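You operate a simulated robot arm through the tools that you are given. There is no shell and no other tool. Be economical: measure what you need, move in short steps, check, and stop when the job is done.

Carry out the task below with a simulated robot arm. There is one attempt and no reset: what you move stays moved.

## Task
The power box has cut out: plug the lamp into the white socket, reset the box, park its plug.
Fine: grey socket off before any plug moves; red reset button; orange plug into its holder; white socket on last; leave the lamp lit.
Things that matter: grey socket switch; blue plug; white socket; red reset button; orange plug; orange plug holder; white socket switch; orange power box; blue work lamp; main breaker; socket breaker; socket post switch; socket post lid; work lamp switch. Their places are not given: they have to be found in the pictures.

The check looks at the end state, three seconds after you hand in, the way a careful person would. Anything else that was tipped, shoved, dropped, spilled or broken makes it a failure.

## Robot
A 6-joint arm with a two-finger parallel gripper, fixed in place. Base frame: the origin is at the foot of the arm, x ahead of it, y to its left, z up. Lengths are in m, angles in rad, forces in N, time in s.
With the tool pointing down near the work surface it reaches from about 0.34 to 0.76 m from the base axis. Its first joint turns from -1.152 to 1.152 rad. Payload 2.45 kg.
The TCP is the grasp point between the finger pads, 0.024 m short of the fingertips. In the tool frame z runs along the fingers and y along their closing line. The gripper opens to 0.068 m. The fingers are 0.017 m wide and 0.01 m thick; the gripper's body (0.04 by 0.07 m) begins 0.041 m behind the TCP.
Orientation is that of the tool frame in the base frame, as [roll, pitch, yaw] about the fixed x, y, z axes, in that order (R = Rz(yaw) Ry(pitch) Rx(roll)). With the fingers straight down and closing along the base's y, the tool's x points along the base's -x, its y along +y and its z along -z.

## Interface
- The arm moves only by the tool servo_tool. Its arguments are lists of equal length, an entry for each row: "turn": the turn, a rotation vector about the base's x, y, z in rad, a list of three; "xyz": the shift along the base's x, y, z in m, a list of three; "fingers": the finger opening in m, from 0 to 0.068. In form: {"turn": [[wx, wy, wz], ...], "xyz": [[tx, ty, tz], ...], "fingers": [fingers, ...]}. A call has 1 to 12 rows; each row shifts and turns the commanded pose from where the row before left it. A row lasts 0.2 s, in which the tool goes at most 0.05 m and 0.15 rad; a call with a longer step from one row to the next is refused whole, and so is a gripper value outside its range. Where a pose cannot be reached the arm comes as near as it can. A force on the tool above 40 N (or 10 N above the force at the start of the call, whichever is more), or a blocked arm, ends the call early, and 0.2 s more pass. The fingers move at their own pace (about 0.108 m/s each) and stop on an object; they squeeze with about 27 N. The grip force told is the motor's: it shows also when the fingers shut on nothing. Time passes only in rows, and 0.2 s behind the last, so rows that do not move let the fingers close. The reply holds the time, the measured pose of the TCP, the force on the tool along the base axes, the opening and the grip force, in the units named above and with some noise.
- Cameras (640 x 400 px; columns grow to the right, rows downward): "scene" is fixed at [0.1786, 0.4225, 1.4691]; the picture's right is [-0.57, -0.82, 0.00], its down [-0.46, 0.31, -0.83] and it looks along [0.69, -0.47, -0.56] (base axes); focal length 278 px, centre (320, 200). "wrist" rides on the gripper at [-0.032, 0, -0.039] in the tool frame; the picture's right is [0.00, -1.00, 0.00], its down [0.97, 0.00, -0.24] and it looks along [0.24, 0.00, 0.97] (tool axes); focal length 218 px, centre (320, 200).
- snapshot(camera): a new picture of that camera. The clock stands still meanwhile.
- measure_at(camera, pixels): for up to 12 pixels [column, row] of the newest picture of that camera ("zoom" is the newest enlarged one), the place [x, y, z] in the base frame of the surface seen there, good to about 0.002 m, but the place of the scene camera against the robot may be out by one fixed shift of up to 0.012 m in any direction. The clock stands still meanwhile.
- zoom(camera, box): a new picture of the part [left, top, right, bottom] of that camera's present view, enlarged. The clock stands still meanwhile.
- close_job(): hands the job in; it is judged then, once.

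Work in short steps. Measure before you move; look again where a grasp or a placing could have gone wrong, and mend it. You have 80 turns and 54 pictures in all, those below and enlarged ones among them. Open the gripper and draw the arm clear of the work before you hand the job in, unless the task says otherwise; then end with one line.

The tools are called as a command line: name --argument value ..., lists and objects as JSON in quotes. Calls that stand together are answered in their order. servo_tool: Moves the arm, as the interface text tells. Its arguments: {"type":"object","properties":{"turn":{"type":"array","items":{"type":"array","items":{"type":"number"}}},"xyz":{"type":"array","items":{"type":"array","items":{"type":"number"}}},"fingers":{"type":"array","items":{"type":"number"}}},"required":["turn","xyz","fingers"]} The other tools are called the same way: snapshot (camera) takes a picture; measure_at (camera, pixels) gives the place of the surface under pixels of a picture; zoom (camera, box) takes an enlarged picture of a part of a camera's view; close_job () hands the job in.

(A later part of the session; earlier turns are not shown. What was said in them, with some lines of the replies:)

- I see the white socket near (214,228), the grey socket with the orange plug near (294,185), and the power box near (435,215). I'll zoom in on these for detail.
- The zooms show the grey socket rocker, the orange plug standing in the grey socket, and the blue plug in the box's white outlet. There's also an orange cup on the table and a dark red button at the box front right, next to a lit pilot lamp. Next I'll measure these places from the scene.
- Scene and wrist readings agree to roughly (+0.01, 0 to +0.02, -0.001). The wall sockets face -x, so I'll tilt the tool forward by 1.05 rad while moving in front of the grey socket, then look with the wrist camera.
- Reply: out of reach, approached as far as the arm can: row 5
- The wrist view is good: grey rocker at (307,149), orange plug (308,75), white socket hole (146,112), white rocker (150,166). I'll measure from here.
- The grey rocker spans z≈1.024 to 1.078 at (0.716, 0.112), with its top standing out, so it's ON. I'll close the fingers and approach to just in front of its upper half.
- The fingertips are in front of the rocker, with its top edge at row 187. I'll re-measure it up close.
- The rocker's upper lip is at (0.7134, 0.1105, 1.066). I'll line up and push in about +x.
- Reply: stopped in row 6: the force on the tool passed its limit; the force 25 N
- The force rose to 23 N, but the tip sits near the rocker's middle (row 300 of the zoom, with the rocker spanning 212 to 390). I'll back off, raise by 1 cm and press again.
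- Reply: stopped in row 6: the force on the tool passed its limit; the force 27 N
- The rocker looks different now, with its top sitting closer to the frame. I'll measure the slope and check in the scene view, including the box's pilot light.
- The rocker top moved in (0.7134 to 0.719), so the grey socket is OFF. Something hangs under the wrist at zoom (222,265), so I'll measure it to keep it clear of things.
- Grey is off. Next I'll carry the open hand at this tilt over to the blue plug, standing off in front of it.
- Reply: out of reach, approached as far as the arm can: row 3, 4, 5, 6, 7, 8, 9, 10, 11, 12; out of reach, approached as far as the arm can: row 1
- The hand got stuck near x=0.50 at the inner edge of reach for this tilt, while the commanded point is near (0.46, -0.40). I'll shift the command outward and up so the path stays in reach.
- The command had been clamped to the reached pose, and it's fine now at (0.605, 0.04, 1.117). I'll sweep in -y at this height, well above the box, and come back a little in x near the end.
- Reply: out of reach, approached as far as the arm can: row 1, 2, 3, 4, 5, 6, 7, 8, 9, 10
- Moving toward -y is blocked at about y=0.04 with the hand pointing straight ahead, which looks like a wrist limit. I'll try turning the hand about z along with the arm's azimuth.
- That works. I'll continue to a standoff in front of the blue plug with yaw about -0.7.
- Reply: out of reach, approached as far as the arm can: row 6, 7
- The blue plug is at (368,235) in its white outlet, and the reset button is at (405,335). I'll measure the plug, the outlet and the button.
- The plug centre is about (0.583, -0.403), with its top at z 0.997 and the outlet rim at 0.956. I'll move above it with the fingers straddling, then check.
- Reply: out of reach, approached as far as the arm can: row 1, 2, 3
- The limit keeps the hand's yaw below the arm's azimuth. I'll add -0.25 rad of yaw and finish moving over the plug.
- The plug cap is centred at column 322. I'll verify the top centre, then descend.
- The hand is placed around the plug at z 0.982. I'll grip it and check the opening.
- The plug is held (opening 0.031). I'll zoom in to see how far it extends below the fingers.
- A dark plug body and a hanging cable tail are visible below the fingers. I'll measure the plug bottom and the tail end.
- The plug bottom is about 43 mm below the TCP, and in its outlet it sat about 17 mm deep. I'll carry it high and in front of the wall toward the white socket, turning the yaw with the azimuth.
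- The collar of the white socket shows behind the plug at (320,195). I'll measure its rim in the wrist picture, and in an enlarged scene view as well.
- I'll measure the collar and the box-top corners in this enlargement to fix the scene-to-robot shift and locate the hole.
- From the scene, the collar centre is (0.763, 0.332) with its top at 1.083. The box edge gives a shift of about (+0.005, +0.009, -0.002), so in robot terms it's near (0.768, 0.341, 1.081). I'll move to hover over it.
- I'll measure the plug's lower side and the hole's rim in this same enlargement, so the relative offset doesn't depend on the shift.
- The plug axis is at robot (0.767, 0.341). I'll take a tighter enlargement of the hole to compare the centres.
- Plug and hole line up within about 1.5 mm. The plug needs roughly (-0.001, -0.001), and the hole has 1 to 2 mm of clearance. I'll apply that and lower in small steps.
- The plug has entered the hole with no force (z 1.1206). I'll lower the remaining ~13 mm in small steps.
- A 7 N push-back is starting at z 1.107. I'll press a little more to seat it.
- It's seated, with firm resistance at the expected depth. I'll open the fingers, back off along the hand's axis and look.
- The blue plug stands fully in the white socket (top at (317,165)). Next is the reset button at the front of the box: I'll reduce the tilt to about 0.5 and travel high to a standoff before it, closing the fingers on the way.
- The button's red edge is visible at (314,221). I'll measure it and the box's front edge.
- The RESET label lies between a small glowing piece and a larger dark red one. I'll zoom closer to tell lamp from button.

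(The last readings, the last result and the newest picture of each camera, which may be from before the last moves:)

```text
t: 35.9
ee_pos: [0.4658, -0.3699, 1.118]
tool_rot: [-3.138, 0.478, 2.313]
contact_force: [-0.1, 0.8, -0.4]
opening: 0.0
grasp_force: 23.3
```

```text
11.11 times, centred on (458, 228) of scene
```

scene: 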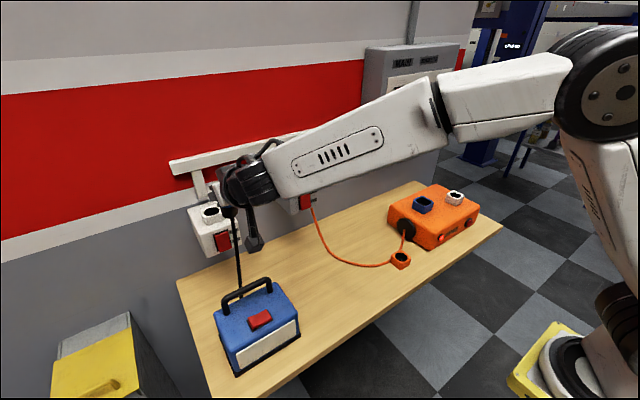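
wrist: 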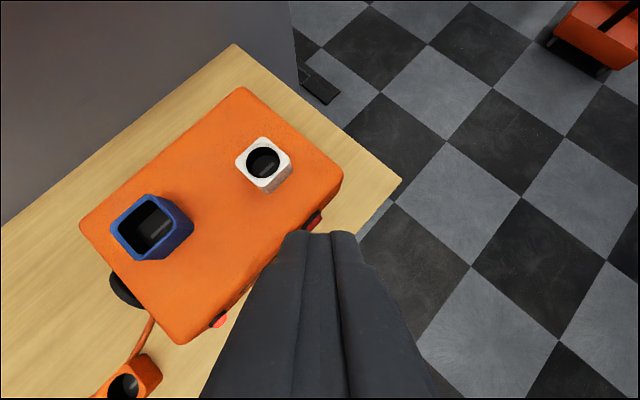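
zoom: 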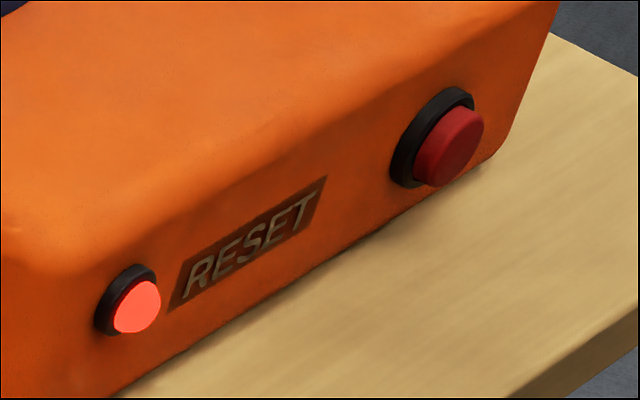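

The left piece glows like the panel's green pilot, so it's the trip lamp, and the right one is the push button. I'll measure both faces.

measure_at --camera "zoom" --pixels '[[452, 145], [425, 165], [475, 125], [452, 120], [445, 175], [405, 150], [140, 305], [350, 200]]'

```text
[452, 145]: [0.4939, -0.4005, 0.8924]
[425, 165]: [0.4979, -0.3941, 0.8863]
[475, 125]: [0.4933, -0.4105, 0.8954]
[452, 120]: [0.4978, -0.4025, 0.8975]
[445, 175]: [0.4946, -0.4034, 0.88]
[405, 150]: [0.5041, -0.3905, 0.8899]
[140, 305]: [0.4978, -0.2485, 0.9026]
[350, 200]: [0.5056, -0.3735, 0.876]
```

The button face is at about (0.4985, -0.395, 0.888) in robot terms. I'll lower the closed fingers in front of it, keeping this tilt so the camera stays above the box.

servo_tool --turn '[[0, 0, 0], [0, 0, 0], [0, 0, 0], [0, 0, 0], [0, 0, 0], [0, 0, 0]]' --xyz '[[-0.011, -0.01, -0.04], [0, -0.008, -0.043], [0, 0, -0.043], [0, 0, -0.043], [0, 0, -0.042], [0, 0, 0]]' --fingers '[0, 0, 0, 0, 0, 0]'

snapshot --camera "wrist"

zoom --camera "scene" --box '[420, 190, 490, 260]'

```text
t: 37.3
ee_pos: [0.4536, -0.3841, 0.9109]
tool_rot: [-3.136, 0.478, 2.317]
contact_force: [0.5, -0.7, -0.5]
opening: 0.0
grasp_force: 23.5
```

```text
18 pictures are left
```

wrist: 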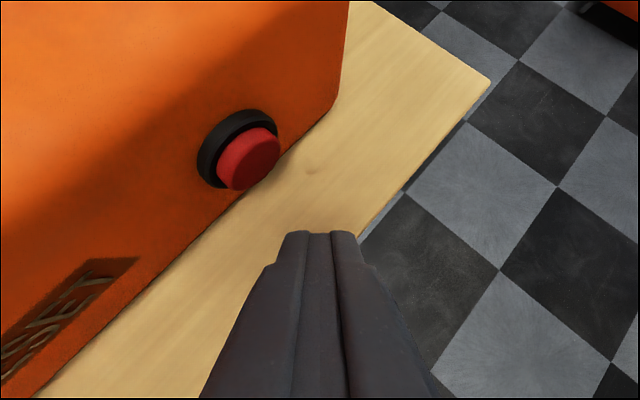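

```text
5.71 times, centred on (455, 225) of scene
```

zoom: 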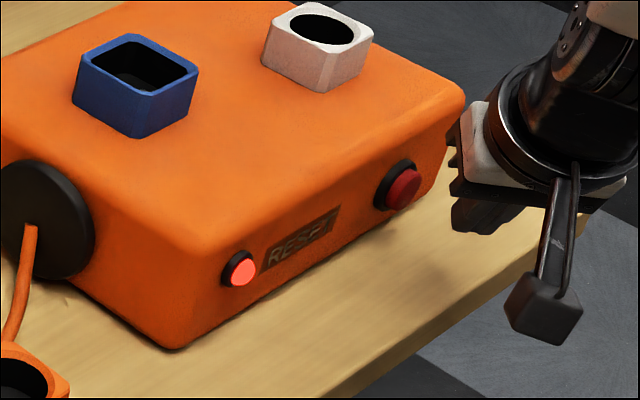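

measure_at --camera "wrist" --pixels '[[250, 158], [228, 165], [272, 145], [262, 132], [238, 182], [208, 150], [300, 238], [345, 238]]'

```text
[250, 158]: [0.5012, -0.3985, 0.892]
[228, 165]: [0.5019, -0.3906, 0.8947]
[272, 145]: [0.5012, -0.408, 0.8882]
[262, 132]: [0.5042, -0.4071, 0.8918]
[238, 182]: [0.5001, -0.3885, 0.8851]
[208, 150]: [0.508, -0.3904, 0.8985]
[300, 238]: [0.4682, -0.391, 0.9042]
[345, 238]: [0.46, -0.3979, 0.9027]
```

The button face centre is (0.501, -0.398, 0.890) and the leading tip is near (0.473, -0.391, 0.893). I'll shift sideways slightly, then press in +x in small steps.

servo_tool --turn '[[0, 0, 0], [0, 0, 0], [0, 0, 0], [0, 0, 0], [0, 0, 0], [0, 0, 0], [0, 0, 0]]' --xyz '[[0, -0.006, -0.002], [0.015, 0, 0], [0.01, 0, 0], [0.004, 0, 0], [0.003, 0, 0], [0.003, 0, 0], [0, 0, 0]]' --fingers '[0, 0, 0, 0, 0, 0, 0]'

zoom --camera "scene" --box '[420, 190, 490, 260]'

```text
t: 38.9
ee_pos: [0.49, -0.3911, 0.9073]
tool_rot: [-3.14, 0.473, 2.312]
contact_force: [-10.4, -0.4, -0.6]
opening: 0.0
grasp_force: 23.4
```

```text
5.71 times, centred on (455, 225) of scene
```

zoom: 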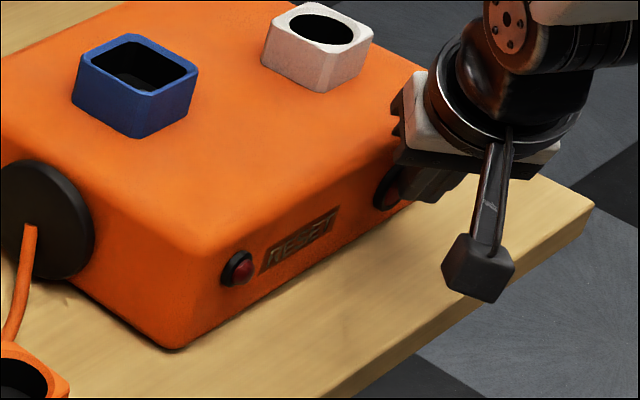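

The trip lamp at (240,268) has gone dark, so the box is reset and hasn't moved. I'll back off, rise, and travel to the orange plug with tilt about 0.8 and the fingers open.

servo_tool --turn '[[0, 0, 0], [0, 0, 0], [0, 0, 0], [0, 0, 0], [0, 0, 0], [-0.079, -0.072, 0], [-0.079, -0.072, 0], [-0.079, -0.072, 0], [0, 0, 0.1], [0, 0, 0.1], [0, 0, 0.1], [0, 0, 0.1]]' --xyz '[[-0.03, 0, 0.01], [0, 0, 0.048], [0, 0, 0.048], [0, 0, 0.048], [0, 0, 0.048], [0.02, 0.02, 0.01], [0.02, 0.02, 0.01], [0.02, 0.02, 0.01], [0.012, 0.042, 0], [0.012, 0.042, 0], [0.012, 0.042, 0], [0.012, 0.042, 0]]' --fingers '[0, 0, 0, 0, 0, 0, 0, 0, 0.068, 0.068, 0.068, 0.068]'

servo_tool --turn '[[0, 0, 0.045], [0, 0, 0.045], [0, 0, 0.045], [0, 0, 0.045], [0, 0, 0.045], [0, 0, 0.045], [0, 0, 0.045], [0, 0, 0.045], [0, 0, 0.045], [0, 0, 0]]' --xyz '[[0.01, 0.0295, 0.007], [0.01, 0.0295, 0.007], [0.01, 0.0295, 0.007], [0.01, 0.0295, 0.007], [0.01, 0.0295, 0.007], [0.01, 0.0295, 0.007], [0.01, 0.0295, 0.007], [0.01, 0.0295, 0.007], [0.01, 0.0295, 0.007], [0, 0, 0]]' --fingers '[0.068, 0.068, 0.068, 0.068, 0.068, 0.068, 0.068, 0.068, 0.068, 0.068]'

snapshot --camera "wrist"

```text
t: 41.5
ee_pos: [0.5709, -0.1616, 1.135]
tool_rot: [-3.137, 0.797, 2.718]
contact_force: [-0.7, 0.1, -0.3]
opening: 0.0682
grasp_force: 0.1
```

```text
t: 43.7
ee_pos: [0.6596, 0.1008, 1.2007]
tool_rot: [-3.137, 0.798, 3.123]
contact_force: [-0.2, 0.3, 0.6]
opening: 0.0676
grasp_force: 0.1
```

```text
15 pictures are left
```

wrist: 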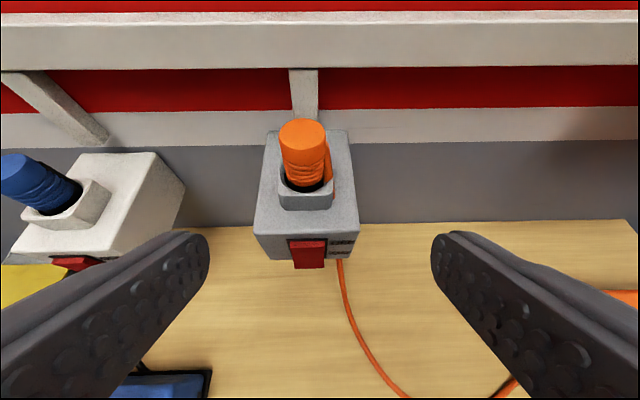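

The orange plug is at (303,150), with its cap and collar in clear view. I'll measure the cap, collar and rail.

measure_at --camera "wrist" --pixels '[[281, 131], [302, 121], [324, 131], [302, 133], [303, 141], [283, 200], [332, 200], [306, 205], [303, 165], [305, 60], [328, 170]]'

```text
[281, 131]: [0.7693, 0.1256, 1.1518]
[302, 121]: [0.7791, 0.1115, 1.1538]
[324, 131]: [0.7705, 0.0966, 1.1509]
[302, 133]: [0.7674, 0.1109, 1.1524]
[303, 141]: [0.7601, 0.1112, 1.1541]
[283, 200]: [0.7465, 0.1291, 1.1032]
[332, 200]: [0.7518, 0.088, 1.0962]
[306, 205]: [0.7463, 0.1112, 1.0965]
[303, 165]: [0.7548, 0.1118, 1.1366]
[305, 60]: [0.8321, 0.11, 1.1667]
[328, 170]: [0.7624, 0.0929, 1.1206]
```

The plug axis is (0.768, 0.111) with its top at 1.153. I'll move in along a straight line with the fingers straddling it, to a grip height of 1.141.

servo_tool --turn '[[0, 0, 0], [0, 0, 0], [0, 0, 0], [0, 0, 0], [0, 0, 0]]' --xyz '[[0.025, 0.0104, -0.01], [0.028, 0, -0.015], [0.028, 0, -0.017], [0.0274, 0, -0.018], [0, 0, 0]]' --fingers '[0.068, 0.068, 0.068, 0.068, 0.068]'

snapshot --camera "wrist"

```text
t: 44.9
ee_pos: [0.7681, 0.1123, 1.1419]
tool_rot: [-3.136, 0.798, 3.121]
contact_force: [-0.5, -0.1, 0.0]
opening: 0.0681
grasp_force: 0.1
```

```text
14 pictures are left
```

wrist: 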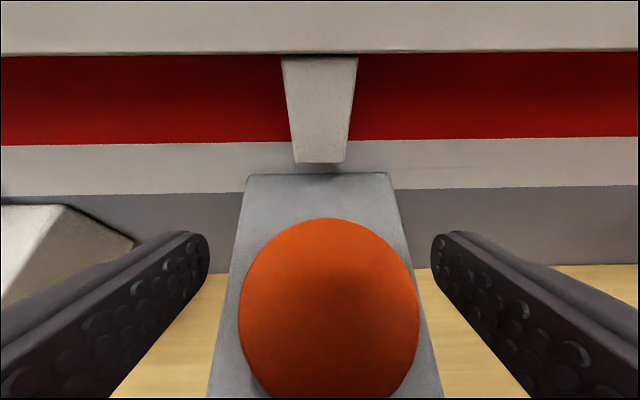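

Well straddled. I'll grip, then lift 45 mm straight up and check the hold.

servo_tool --turn '[[0, 0, 0], [0, 0, 0], [0, 0, 0], [0, 0, 0], [0, 0, 0], [0, 0, 0], [0, 0, 0]]' --xyz '[[0, 0, 0], [0, 0, 0], [0, 0, 0], [0, 0, 0.01], [0, 0, 0.015], [0, 0, 0.02], [0, 0, 0]]' --fingers '[0, 0, 0, 0, 0, 0, 0]'

servo_tool --turn '[[0, 0, 0], [0, 0, 0], [0, 0, -0.06], [0, 0, -0.06], [0, 0, -0.06], [0, 0, -0.06], [0, 0, -0.06], [0, 0, 0]]' --xyz '[[-0.04, 0, 0], [-0.04, 0, 0], [-0.025, -0.04, -0.01], [-0.025, -0.04, -0.01], [-0.025, -0.04, -0.01], [-0.025, -0.04, -0.01], [-0.02, -0.04, -0.01], [0, 0, 0]]' --fingers '[0, 0, 0, 0, 0, 0, 0, 0]'

snapshot --camera "wrist"

snapshot --camera "scene"

```text
t: 46.5
ee_pos: [0.7688, 0.1134, 1.1863]
tool_rot: [-3.137, 0.797, 3.123]
contact_force: [0.7, 0.4, -1.7]
opening: 0.0308
grasp_force: 27.2
```

```text
t: 48.3
ee_pos: [0.5643, -0.0907, 1.135]
tool_rot: [-3.138, 0.796, 2.82]
contact_force: [0.3, 0.8, -1.3]
opening: 0.0308
grasp_force: 26.8
```

```text
13 pictures are left
```

wrist: 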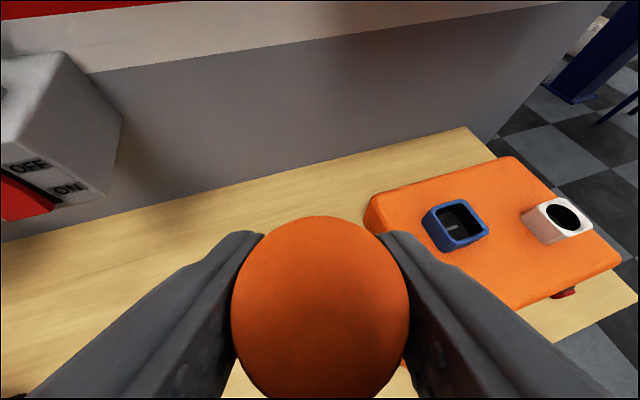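

```text
12 pictures are left
```

scene: 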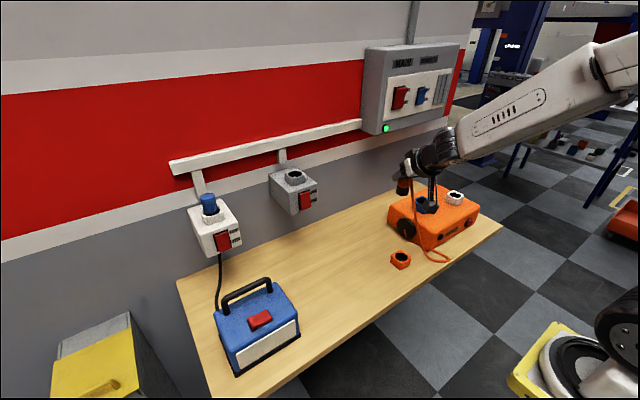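

The orange plug is held, and the cup stays on the table at (400,260) in full view. I'll enlarge it and measure.

zoom --camera "scene" --box '[380, 240, 420, 280]'

measure_at --camera "scene" --pixels '[[391, 254], [400, 267], [411, 262], [402, 251], [395, 258], [407, 259], [401, 262], [401, 253]]'

```text
10.00 times, centred on (400, 260) of scene
```

zoom: 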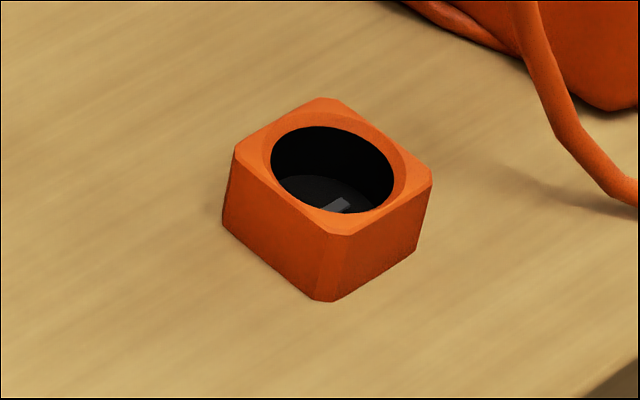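

```text
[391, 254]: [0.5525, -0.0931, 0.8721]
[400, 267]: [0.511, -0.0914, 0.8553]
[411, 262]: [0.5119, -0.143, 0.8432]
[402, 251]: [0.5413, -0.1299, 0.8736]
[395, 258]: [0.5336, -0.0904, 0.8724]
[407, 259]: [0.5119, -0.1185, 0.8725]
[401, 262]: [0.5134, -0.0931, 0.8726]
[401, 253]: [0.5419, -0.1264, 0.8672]
```

Now I'll measure the rim corners and hole edge in the enlargement.

measure_at --camera "zoom" --pixels '[[245, 155], [325, 103], [425, 180], [325, 228], [266, 165], [335, 119], [398, 175], [332, 216], [295, 113], [380, 140], [282, 195], [380, 207]]'

```text
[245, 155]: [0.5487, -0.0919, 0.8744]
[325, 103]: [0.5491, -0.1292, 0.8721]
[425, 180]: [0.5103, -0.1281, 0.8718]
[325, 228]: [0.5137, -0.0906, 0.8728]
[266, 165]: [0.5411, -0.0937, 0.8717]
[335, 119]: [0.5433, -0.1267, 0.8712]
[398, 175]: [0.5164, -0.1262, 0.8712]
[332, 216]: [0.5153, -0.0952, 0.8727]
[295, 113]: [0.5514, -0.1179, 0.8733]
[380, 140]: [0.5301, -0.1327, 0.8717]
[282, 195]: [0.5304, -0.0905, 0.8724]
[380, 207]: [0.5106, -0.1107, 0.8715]
```

The cup centre is at scene (0.531, -0.111) with its rim at 0.872, so about (0.536, -0.105, 0.871) in robot terms. I'll lower to hover with the plug bottom about 2 cm above the rim.

servo_tool --turn '[[0, 0, 0], [0, 0, 0], [0, 0, 0], [0, 0, 0], [0, 0, 0], [0, 0, 0]]' --xyz '[[-0.006, -0.003, -0.04], [-0.006, -0.003, -0.04], [-0.006, -0.003, -0.04], [-0.005, -0.003, -0.04], [-0.005, -0.003, -0.028], [0, 0, 0]]' --fingers '[0, 0, 0, 0, 0, 0]'

zoom --camera "scene" --box '[370, 220, 430, 280]'

```text
t: 49.7
ee_pos: [0.5479, -0.0896, 0.9556]
tool_rot: [-3.11, 0.792, 2.836]
contact_force: [-0.5, -0.5, -1.1]
opening: 0.0311
grasp_force: 26.9
out of reach, approached as far as the arm can: row 4, 5
```

```text
6.67 times, centred on (400, 250) of scene
```

zoom: 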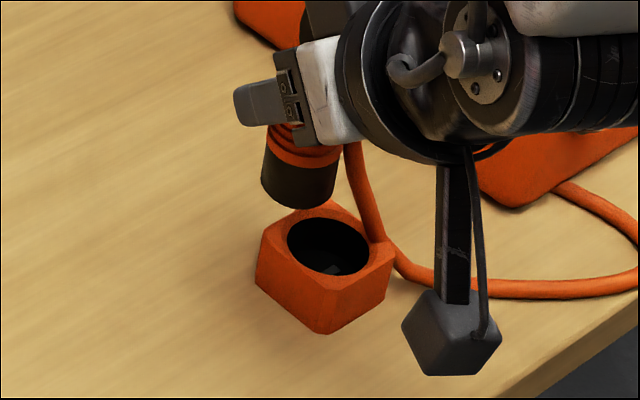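

The wrist limit blocked it again, so it needs a bit more negative yaw. I'll turn -0.2 rad and finish the hover move.

servo_tool --turn '[[0, 0, -0.1], [0, 0, -0.1], [0, 0, 0], [0, 0, 0]]' --xyz '[[0, 0, 0], [-0.006, -0.007, 0], [-0.006, -0.0084, -0.008], [0, 0, 0]]' --fingers '[0, 0, 0, 0]'

zoom --camera "scene" --box '[380, 230, 424, 274]'

```text
t: 50.7
ee_pos: [0.5364, -0.1057, 0.9468]
tool_rot: [-3.136, 0.797, 2.619]
contact_force: [-0.5, -0.4, -0.7]
opening: 0.0312
grasp_force: 26.5
```

```text
9.09 times, centred on (402, 252) of scene
```

zoom: 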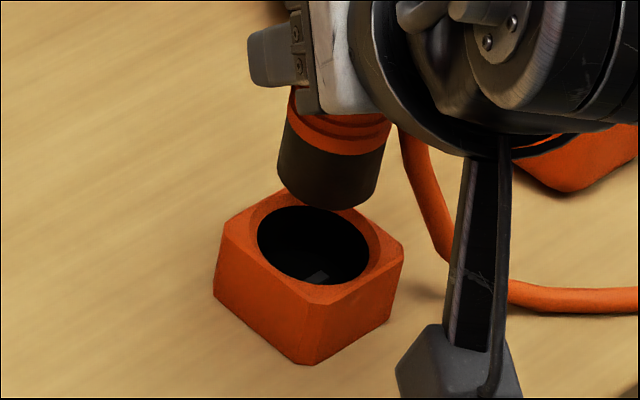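

Plug and cup look nearly in line. I'll measure the plug's lower side and the rim in this enlargement for the relative offset.

measure_at --camera "zoom" --pixels '[[285, 165], [300, 185], [320, 195], [345, 195], [368, 185], [320, 180], [228, 232], [305, 293], [395, 252], [300, 200], [253, 235], [345, 290]]'

```text
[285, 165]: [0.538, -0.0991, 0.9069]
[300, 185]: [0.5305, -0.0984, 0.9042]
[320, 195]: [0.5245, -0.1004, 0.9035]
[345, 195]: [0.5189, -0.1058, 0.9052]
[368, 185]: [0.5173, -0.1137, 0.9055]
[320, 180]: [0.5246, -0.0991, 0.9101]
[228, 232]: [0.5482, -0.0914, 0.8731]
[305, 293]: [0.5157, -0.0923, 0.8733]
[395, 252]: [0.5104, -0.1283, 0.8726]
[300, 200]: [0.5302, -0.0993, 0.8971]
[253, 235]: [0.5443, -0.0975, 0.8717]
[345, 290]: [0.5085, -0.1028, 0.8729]
```

The plug axis is at scene (0.5325, -0.1132) and the cup centre at (0.5305, -0.1107), so I'll shift by (-0.002, +0.0025). Then I'll lower to just inside the rim.

servo_tool --turn '[[0, 0, 0], [0, 0, 0], [0, 0, 0], [0, 0, 0], [0, 0, 0], [0, 0, 0], [0, 0, 0]]' --xyz '[[-0.002, 0.0025, 0], [0, 0, -0.01], [0, 0, -0.008], [0, 0, -0.005], [0, 0, -0.004], [0, 0, -0.004], [0, 0, 0]]' --fingers '[0, 0, 0, 0, 0, 0, 0]'

zoom --camera "scene" --box '[380, 230, 424, 274]'

```text
t: 52.3
ee_pos: [0.5352, -0.1024, 0.9183]
tool_rot: [-3.122, 0.794, 2.627]
contact_force: [-0.2, 0.1, -1.3]
opening: 0.031
grasp_force: 27.0
```

```text
9.09 times, centred on (402, 252) of scene
```

zoom: 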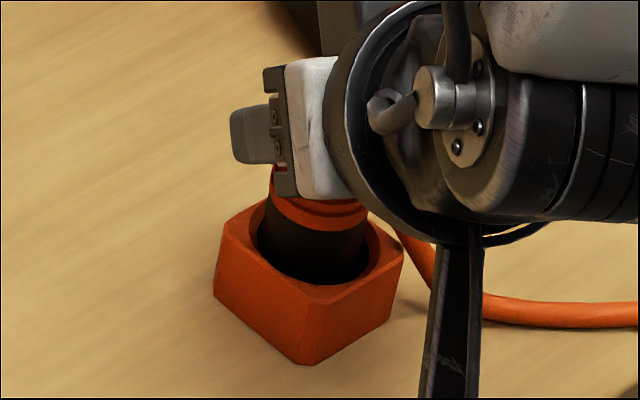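

The plug is entering the cup well centred, with no force. I'll lower further in small steps until it seats.

servo_tool --turn '[[0, 0, 0], [0, 0, 0], [0, 0, 0], [0, 0, 0], [0, 0, 0], [0, 0, 0]]' --xyz '[[0, 0, -0.004], [0, 0, -0.004], [0, 0, -0.004], [0, 0, -0.003], [0, 0, -0.002], [0, 0, 0]]' --fingers '[0, 0, 0, 0, 0, 0]'

```text
t: 53.7
ee_pos: [0.5397, -0.1001, 0.9094]
tool_rot: [-3.121, 0.794, 2.629]
contact_force: [-17.7, -13.0, 4.6]
opening: 0.0321
grasp_force: 26.8
out of reach, approached as far as the arm can: row 1, 3, 5
```

The reach limit pulled the hand sideways (0.5397, -0.1001), with 18 N on the cup. I'll go back up at once, recentre, and add yaw to free the wrist.

servo_tool --turn '[[0, 0, 0], [0, 0, -0.1], [0, 0, -0.1], [0, 0, -0.1], [0, 0, -0.1], [0, 0, 0]]' --xyz '[[-0.003, -0.0015, 0.008], [0, 0, 0.008], [0, 0, 0], [0, 0, 0], [0, 0, 0], [0, 0, 0]]' --fingers '[0, 0, 0, 0, 0, 0]'

zoom --camera "scene" --box '[380, 230, 424, 274]'

```text
t: 55.1
ee_pos: [0.54, -0.1019, 0.9251]
tool_rot: [-3.137, 0.798, 2.22]
contact_force: [-0.1, 0.3, -1.1]
opening: 0.0306
grasp_force: 26.9
```

```text
9.09 times, centred on (402, 252) of scene
```

zoom: 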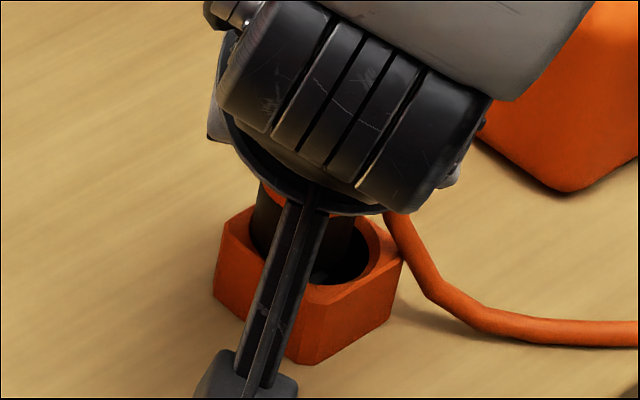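

The cup hasn't moved. I'll recentre to (0.5345, -0.103) and lower again.

servo_tool --turn '[[0, 0, 0], [0, 0, 0], [0, 0, 0], [0, 0, 0], [0, 0, 0], [0, 0, 0]]' --xyz '[[-0.0055, -0.0013, 0], [0, 0, -0.004], [0, 0, -0.004], [0, 0, -0.004], [0, 0, -0.004], [0, 0, 0]]' --fingers '[0, 0, 0, 0, 0, 0]'

```text
t: 56.5
ee_pos: [0.5336, -0.1024, 0.9073]
tool_rot: [-3.138, 0.798, 2.22]
contact_force: [0.6, -2.1, 0.3]
opening: 0.0303
grasp_force: 27.5
```

Clean so far at z 0.907. I'll continue down in 2 mm steps until resistance.

servo_tool --turn '[[0, 0, 0], [0, 0, 0], [0, 0, 0], [0, 0, 0], [0, 0, 0]]' --xyz '[[0, 0, -0.003], [0, 0, -0.002], [0, 0, -0.002], [0, 0, -0.002], [0, 0, 0]]' --fingers '[0, 0, 0, 0, 0]'

```text
t: 57.7
ee_pos: [0.5342, -0.1036, 0.8999]
tool_rot: [-3.141, 0.801, 2.219]
contact_force: [-0.6, -7.8, 18.9]
opening: 0.0307
grasp_force: 26.4
```

Firm seating at z 0.900 (19 N), matching the expected depth. I'll open and withdraw along the hand's axis, then look.

servo_tool --turn '[[0, 0, 0], [0, 0, 0], [0, 0, 0], [0, 0, 0], [0, 0, 0], [0, 0, 0], [0, 0, 0]]' --xyz '[[0, 0, 0.001], [0, 0, 0], [0, 0, 0], [-0.01, 0.013, 0.03], [-0.01, 0.013, 0.04], [0, 0, 0.045], [0, 0, 0.045]]' --fingers '[0.068, 0.068, 0.068, 0.068, 0.068, 0.068, 0.068]'

snapshot --camera "scene"

```text
t: 59.3
ee_pos: [0.5134, -0.073, 1.0629]
tool_rot: [-3.136, 0.795, 2.222]
contact_force: [0.5, -0.1, 0.1]
opening: 0.0679
grasp_force: 0.0
```

```text
6 pictures are left
```

scene: 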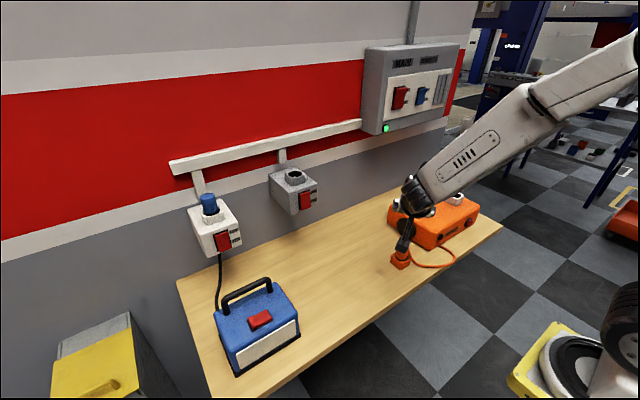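

The orange plug appears parked, though the hand partly hides it. Before going to the white switch, I'll measure the lamp handle height, the white switch from the scene, and the parked plug.

measure_at --camera "scene" --pixels '[[245, 285], [225, 300], [268, 281], [222, 234], [224, 247], [220, 258], [219, 275], [401, 255], [209, 196], [209, 208], [262, 318]]'

```text
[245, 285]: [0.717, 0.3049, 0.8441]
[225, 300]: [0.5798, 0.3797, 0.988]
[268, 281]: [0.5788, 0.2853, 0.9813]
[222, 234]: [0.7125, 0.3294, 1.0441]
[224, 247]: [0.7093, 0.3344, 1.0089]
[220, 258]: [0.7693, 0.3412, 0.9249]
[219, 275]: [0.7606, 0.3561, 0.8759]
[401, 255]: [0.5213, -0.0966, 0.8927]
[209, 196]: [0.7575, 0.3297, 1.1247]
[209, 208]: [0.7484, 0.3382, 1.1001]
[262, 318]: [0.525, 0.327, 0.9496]
```

The handle tops out near z 1.0 at x≈0.58, so I'll use tilt 0.6 to keep the wrist parts above it. I'm travelling high to a standoff in front of the white switch, fingers closed.

servo_tool --turn '[[0, 0, 0], [0, 0, 0], [0, 0, 0.095], [0, 0, 0.095], [0, 0, 0.095], [0, 0, 0.095], [0, 0, 0.095], [0, 0, 0.095], [0, 0, 0.095], [0, 0, 0.095], [0, 0, 0.095], [0, 0, 0.095]]' --xyz '[[0, 0, 0.04], [0, 0, 0.04], [0.011, 0.041, 0], [0.011, 0.041, 0], [0.011, 0.041, 0], [0.011, 0.041, 0], [0.011, 0.041, 0], [0.011, 0.041, 0], [0.011, 0.041, 0], [0.011, 0.041, 0], [0.011, 0.041, 0], [0.011, 0.041, 0]]' --fingers '[0.068, 0.068, 0, 0, 0, 0, 0, 0, 0, 0, 0, 0]'

servo_tool --turn '[[0, 0.1, 0], [0, 0.1, 0], [0, 0, 0], [0, 0, 0]]' --xyz '[[0, 0, 0], [0.015, 0, -0.02], [0.01, 0, -0.03], [0, 0, 0]]' --fingers '[0, 0, 0, 0]'

snapshot --camera "wrist"

```text
t: 61.9
ee_pos: [0.6226, 0.3325, 1.1443]
tool_rot: [-3.135, 0.797, -3.109]
contact_force: [0.5, 0.7, -0.4]
opening: 0.0001
grasp_force: 24.0
```

```text
t: 62.9
ee_pos: [0.6477, 0.3326, 1.0891]
tool_rot: [3.139, 0.598, -3.116]
contact_force: [-0.2, 0.3, 0.2]
opening: 0.0
grasp_force: 23.6
```

```text
5 pictures are left
```

wrist: 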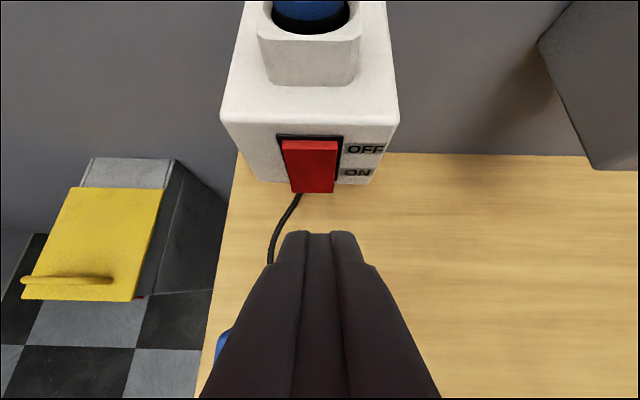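

The white rocker shows at (310,165) with its lower edge standing out near (314,192). I'll measure it.

measure_at --camera "wrist" --pixels '[[308, 146], [310, 160], [312, 175], [313, 188], [296, 188], [331, 188], [285, 142], [284, 210], [270, 250]]'

```text
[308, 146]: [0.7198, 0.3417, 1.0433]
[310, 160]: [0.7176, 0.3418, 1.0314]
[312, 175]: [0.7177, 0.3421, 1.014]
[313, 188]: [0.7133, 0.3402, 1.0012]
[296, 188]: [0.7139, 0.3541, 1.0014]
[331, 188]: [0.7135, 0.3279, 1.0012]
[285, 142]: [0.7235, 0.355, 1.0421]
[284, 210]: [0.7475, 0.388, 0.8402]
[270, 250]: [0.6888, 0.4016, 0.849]
```

The rocker centre is y 0.341, with its lower lip at z≈1.001 and x 0.7135. I'll lower in front, then press the lower half in +x.

servo_tool --turn '[[0, 0, 0], [0, 0, 0], [0, 0, 0], [0, 0, 0], [0, 0, 0], [0, 0, 0], [0, 0, 0], [0, 0, 0]]' --xyz '[[0.005, 0.008, -0.035], [0.01, 0, -0.034], [0.012, 0, 0], [0.01, 0, 0], [0.008, 0, 0], [0.004, 0, 0], [0.003, 0, 0], [0.003, 0, 0]]' --fingers '[0, 0, 0, 0, 0, 0, 0, 0]'

zoom --camera "scene" --box '[170, 180, 330, 380]'

```text
t: 64.6
ee_pos: [0.6953, 0.3436, 1.0197]
tool_rot: [-3.136, 0.587, -3.115]
contact_force: [-8.7, -1.2, 2.2]
opening: 0.0
grasp_force: 23.0
stopped in row 8: the force on the tool passed its limit (the readings are from after the stop); the commanded pose is now the measured one
```

```text
2.00 times, centred on (250, 280) of scene
```

zoom: 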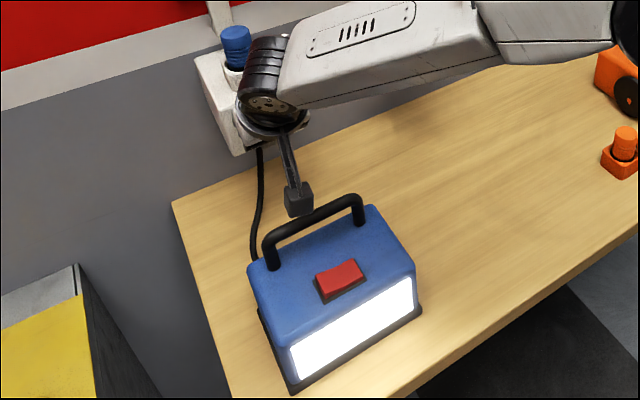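

The lamp is lit and the orange plug stands in its holder at (625,145). I'll withdraw up and away, keeping the wrist parts clear of the handle.

servo_tool --turn '[[0, 0, 0], [0, 0, 0], [0, 0, 0], [0, 0, 0], [0, 0, 0], [0, 0, 0], [0, 0, -0.06], [0, 0, -0.06], [0, 0, -0.06], [0, 0, -0.06], [0, 0, -0.06], [0, 0, 0]]' --xyz '[[-0.012, 0, 0.005], [-0.015, 0, 0.035], [-0.015, 0, 0.04], [-0.01, 0, 0.045], [-0.01, 0, 0.045], [-0.015, -0.03, 0.03], [-0.015, -0.04, 0.02], [-0.015, -0.04, 0.02], [-0.015, -0.04, 0.02], [-0.015, -0.04, 0.02], [-0.015, -0.04, 0], [0, 0, 0]]' --fingers '[0, 0, 0, 0, 0, 0, 0.068, 0.068, 0.068, 0.068, 0.068, 0.068]'

snapshot --camera "scene"

zoom --camera "scene" --box '[370, 170, 500, 280]'

```text
t: 67.2
ee_pos: [0.5453, 0.1098, 1.3025]
tool_rot: [-3.14, 0.589, 2.867]
contact_force: [-0.1, 0.6, -0.5]
opening: 0.068
grasp_force: 0.1
```

```text
3 pictures are left
```

scene: 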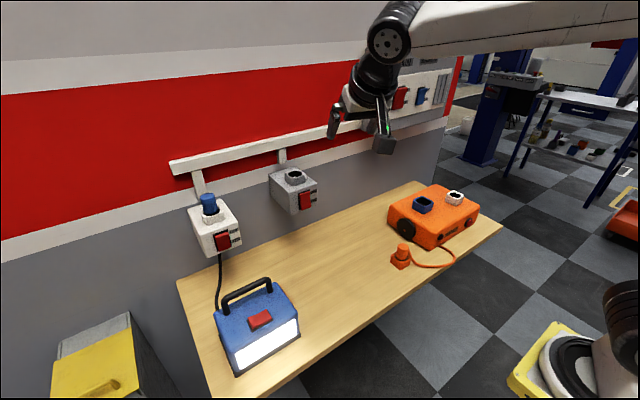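

```text
3.64 times, centred on (435, 225) of scene
```

zoom: 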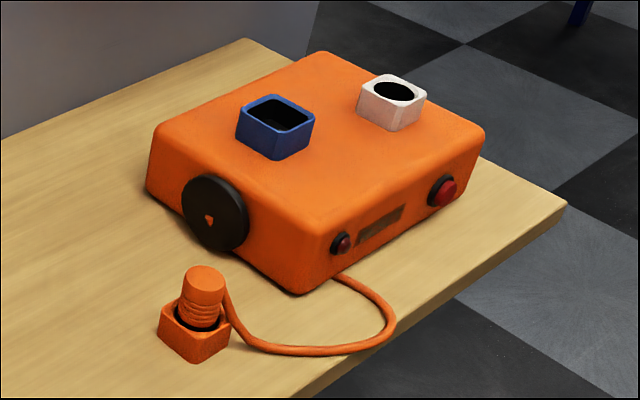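

Everything checks out in the final pictures: the orange plug is upright in its holder and the trip lamp is dark. The blue plug is in the white socket, the lamp is lit, grey is off, and the arm is clear with the gripper open. Handing in now.

close_job

```text
The job is handed in.
```

The job is handed in: the lamp is plugged into the white socket and lit, the grey socket is off, the box is reset, and the orange plug is parked in its holder.
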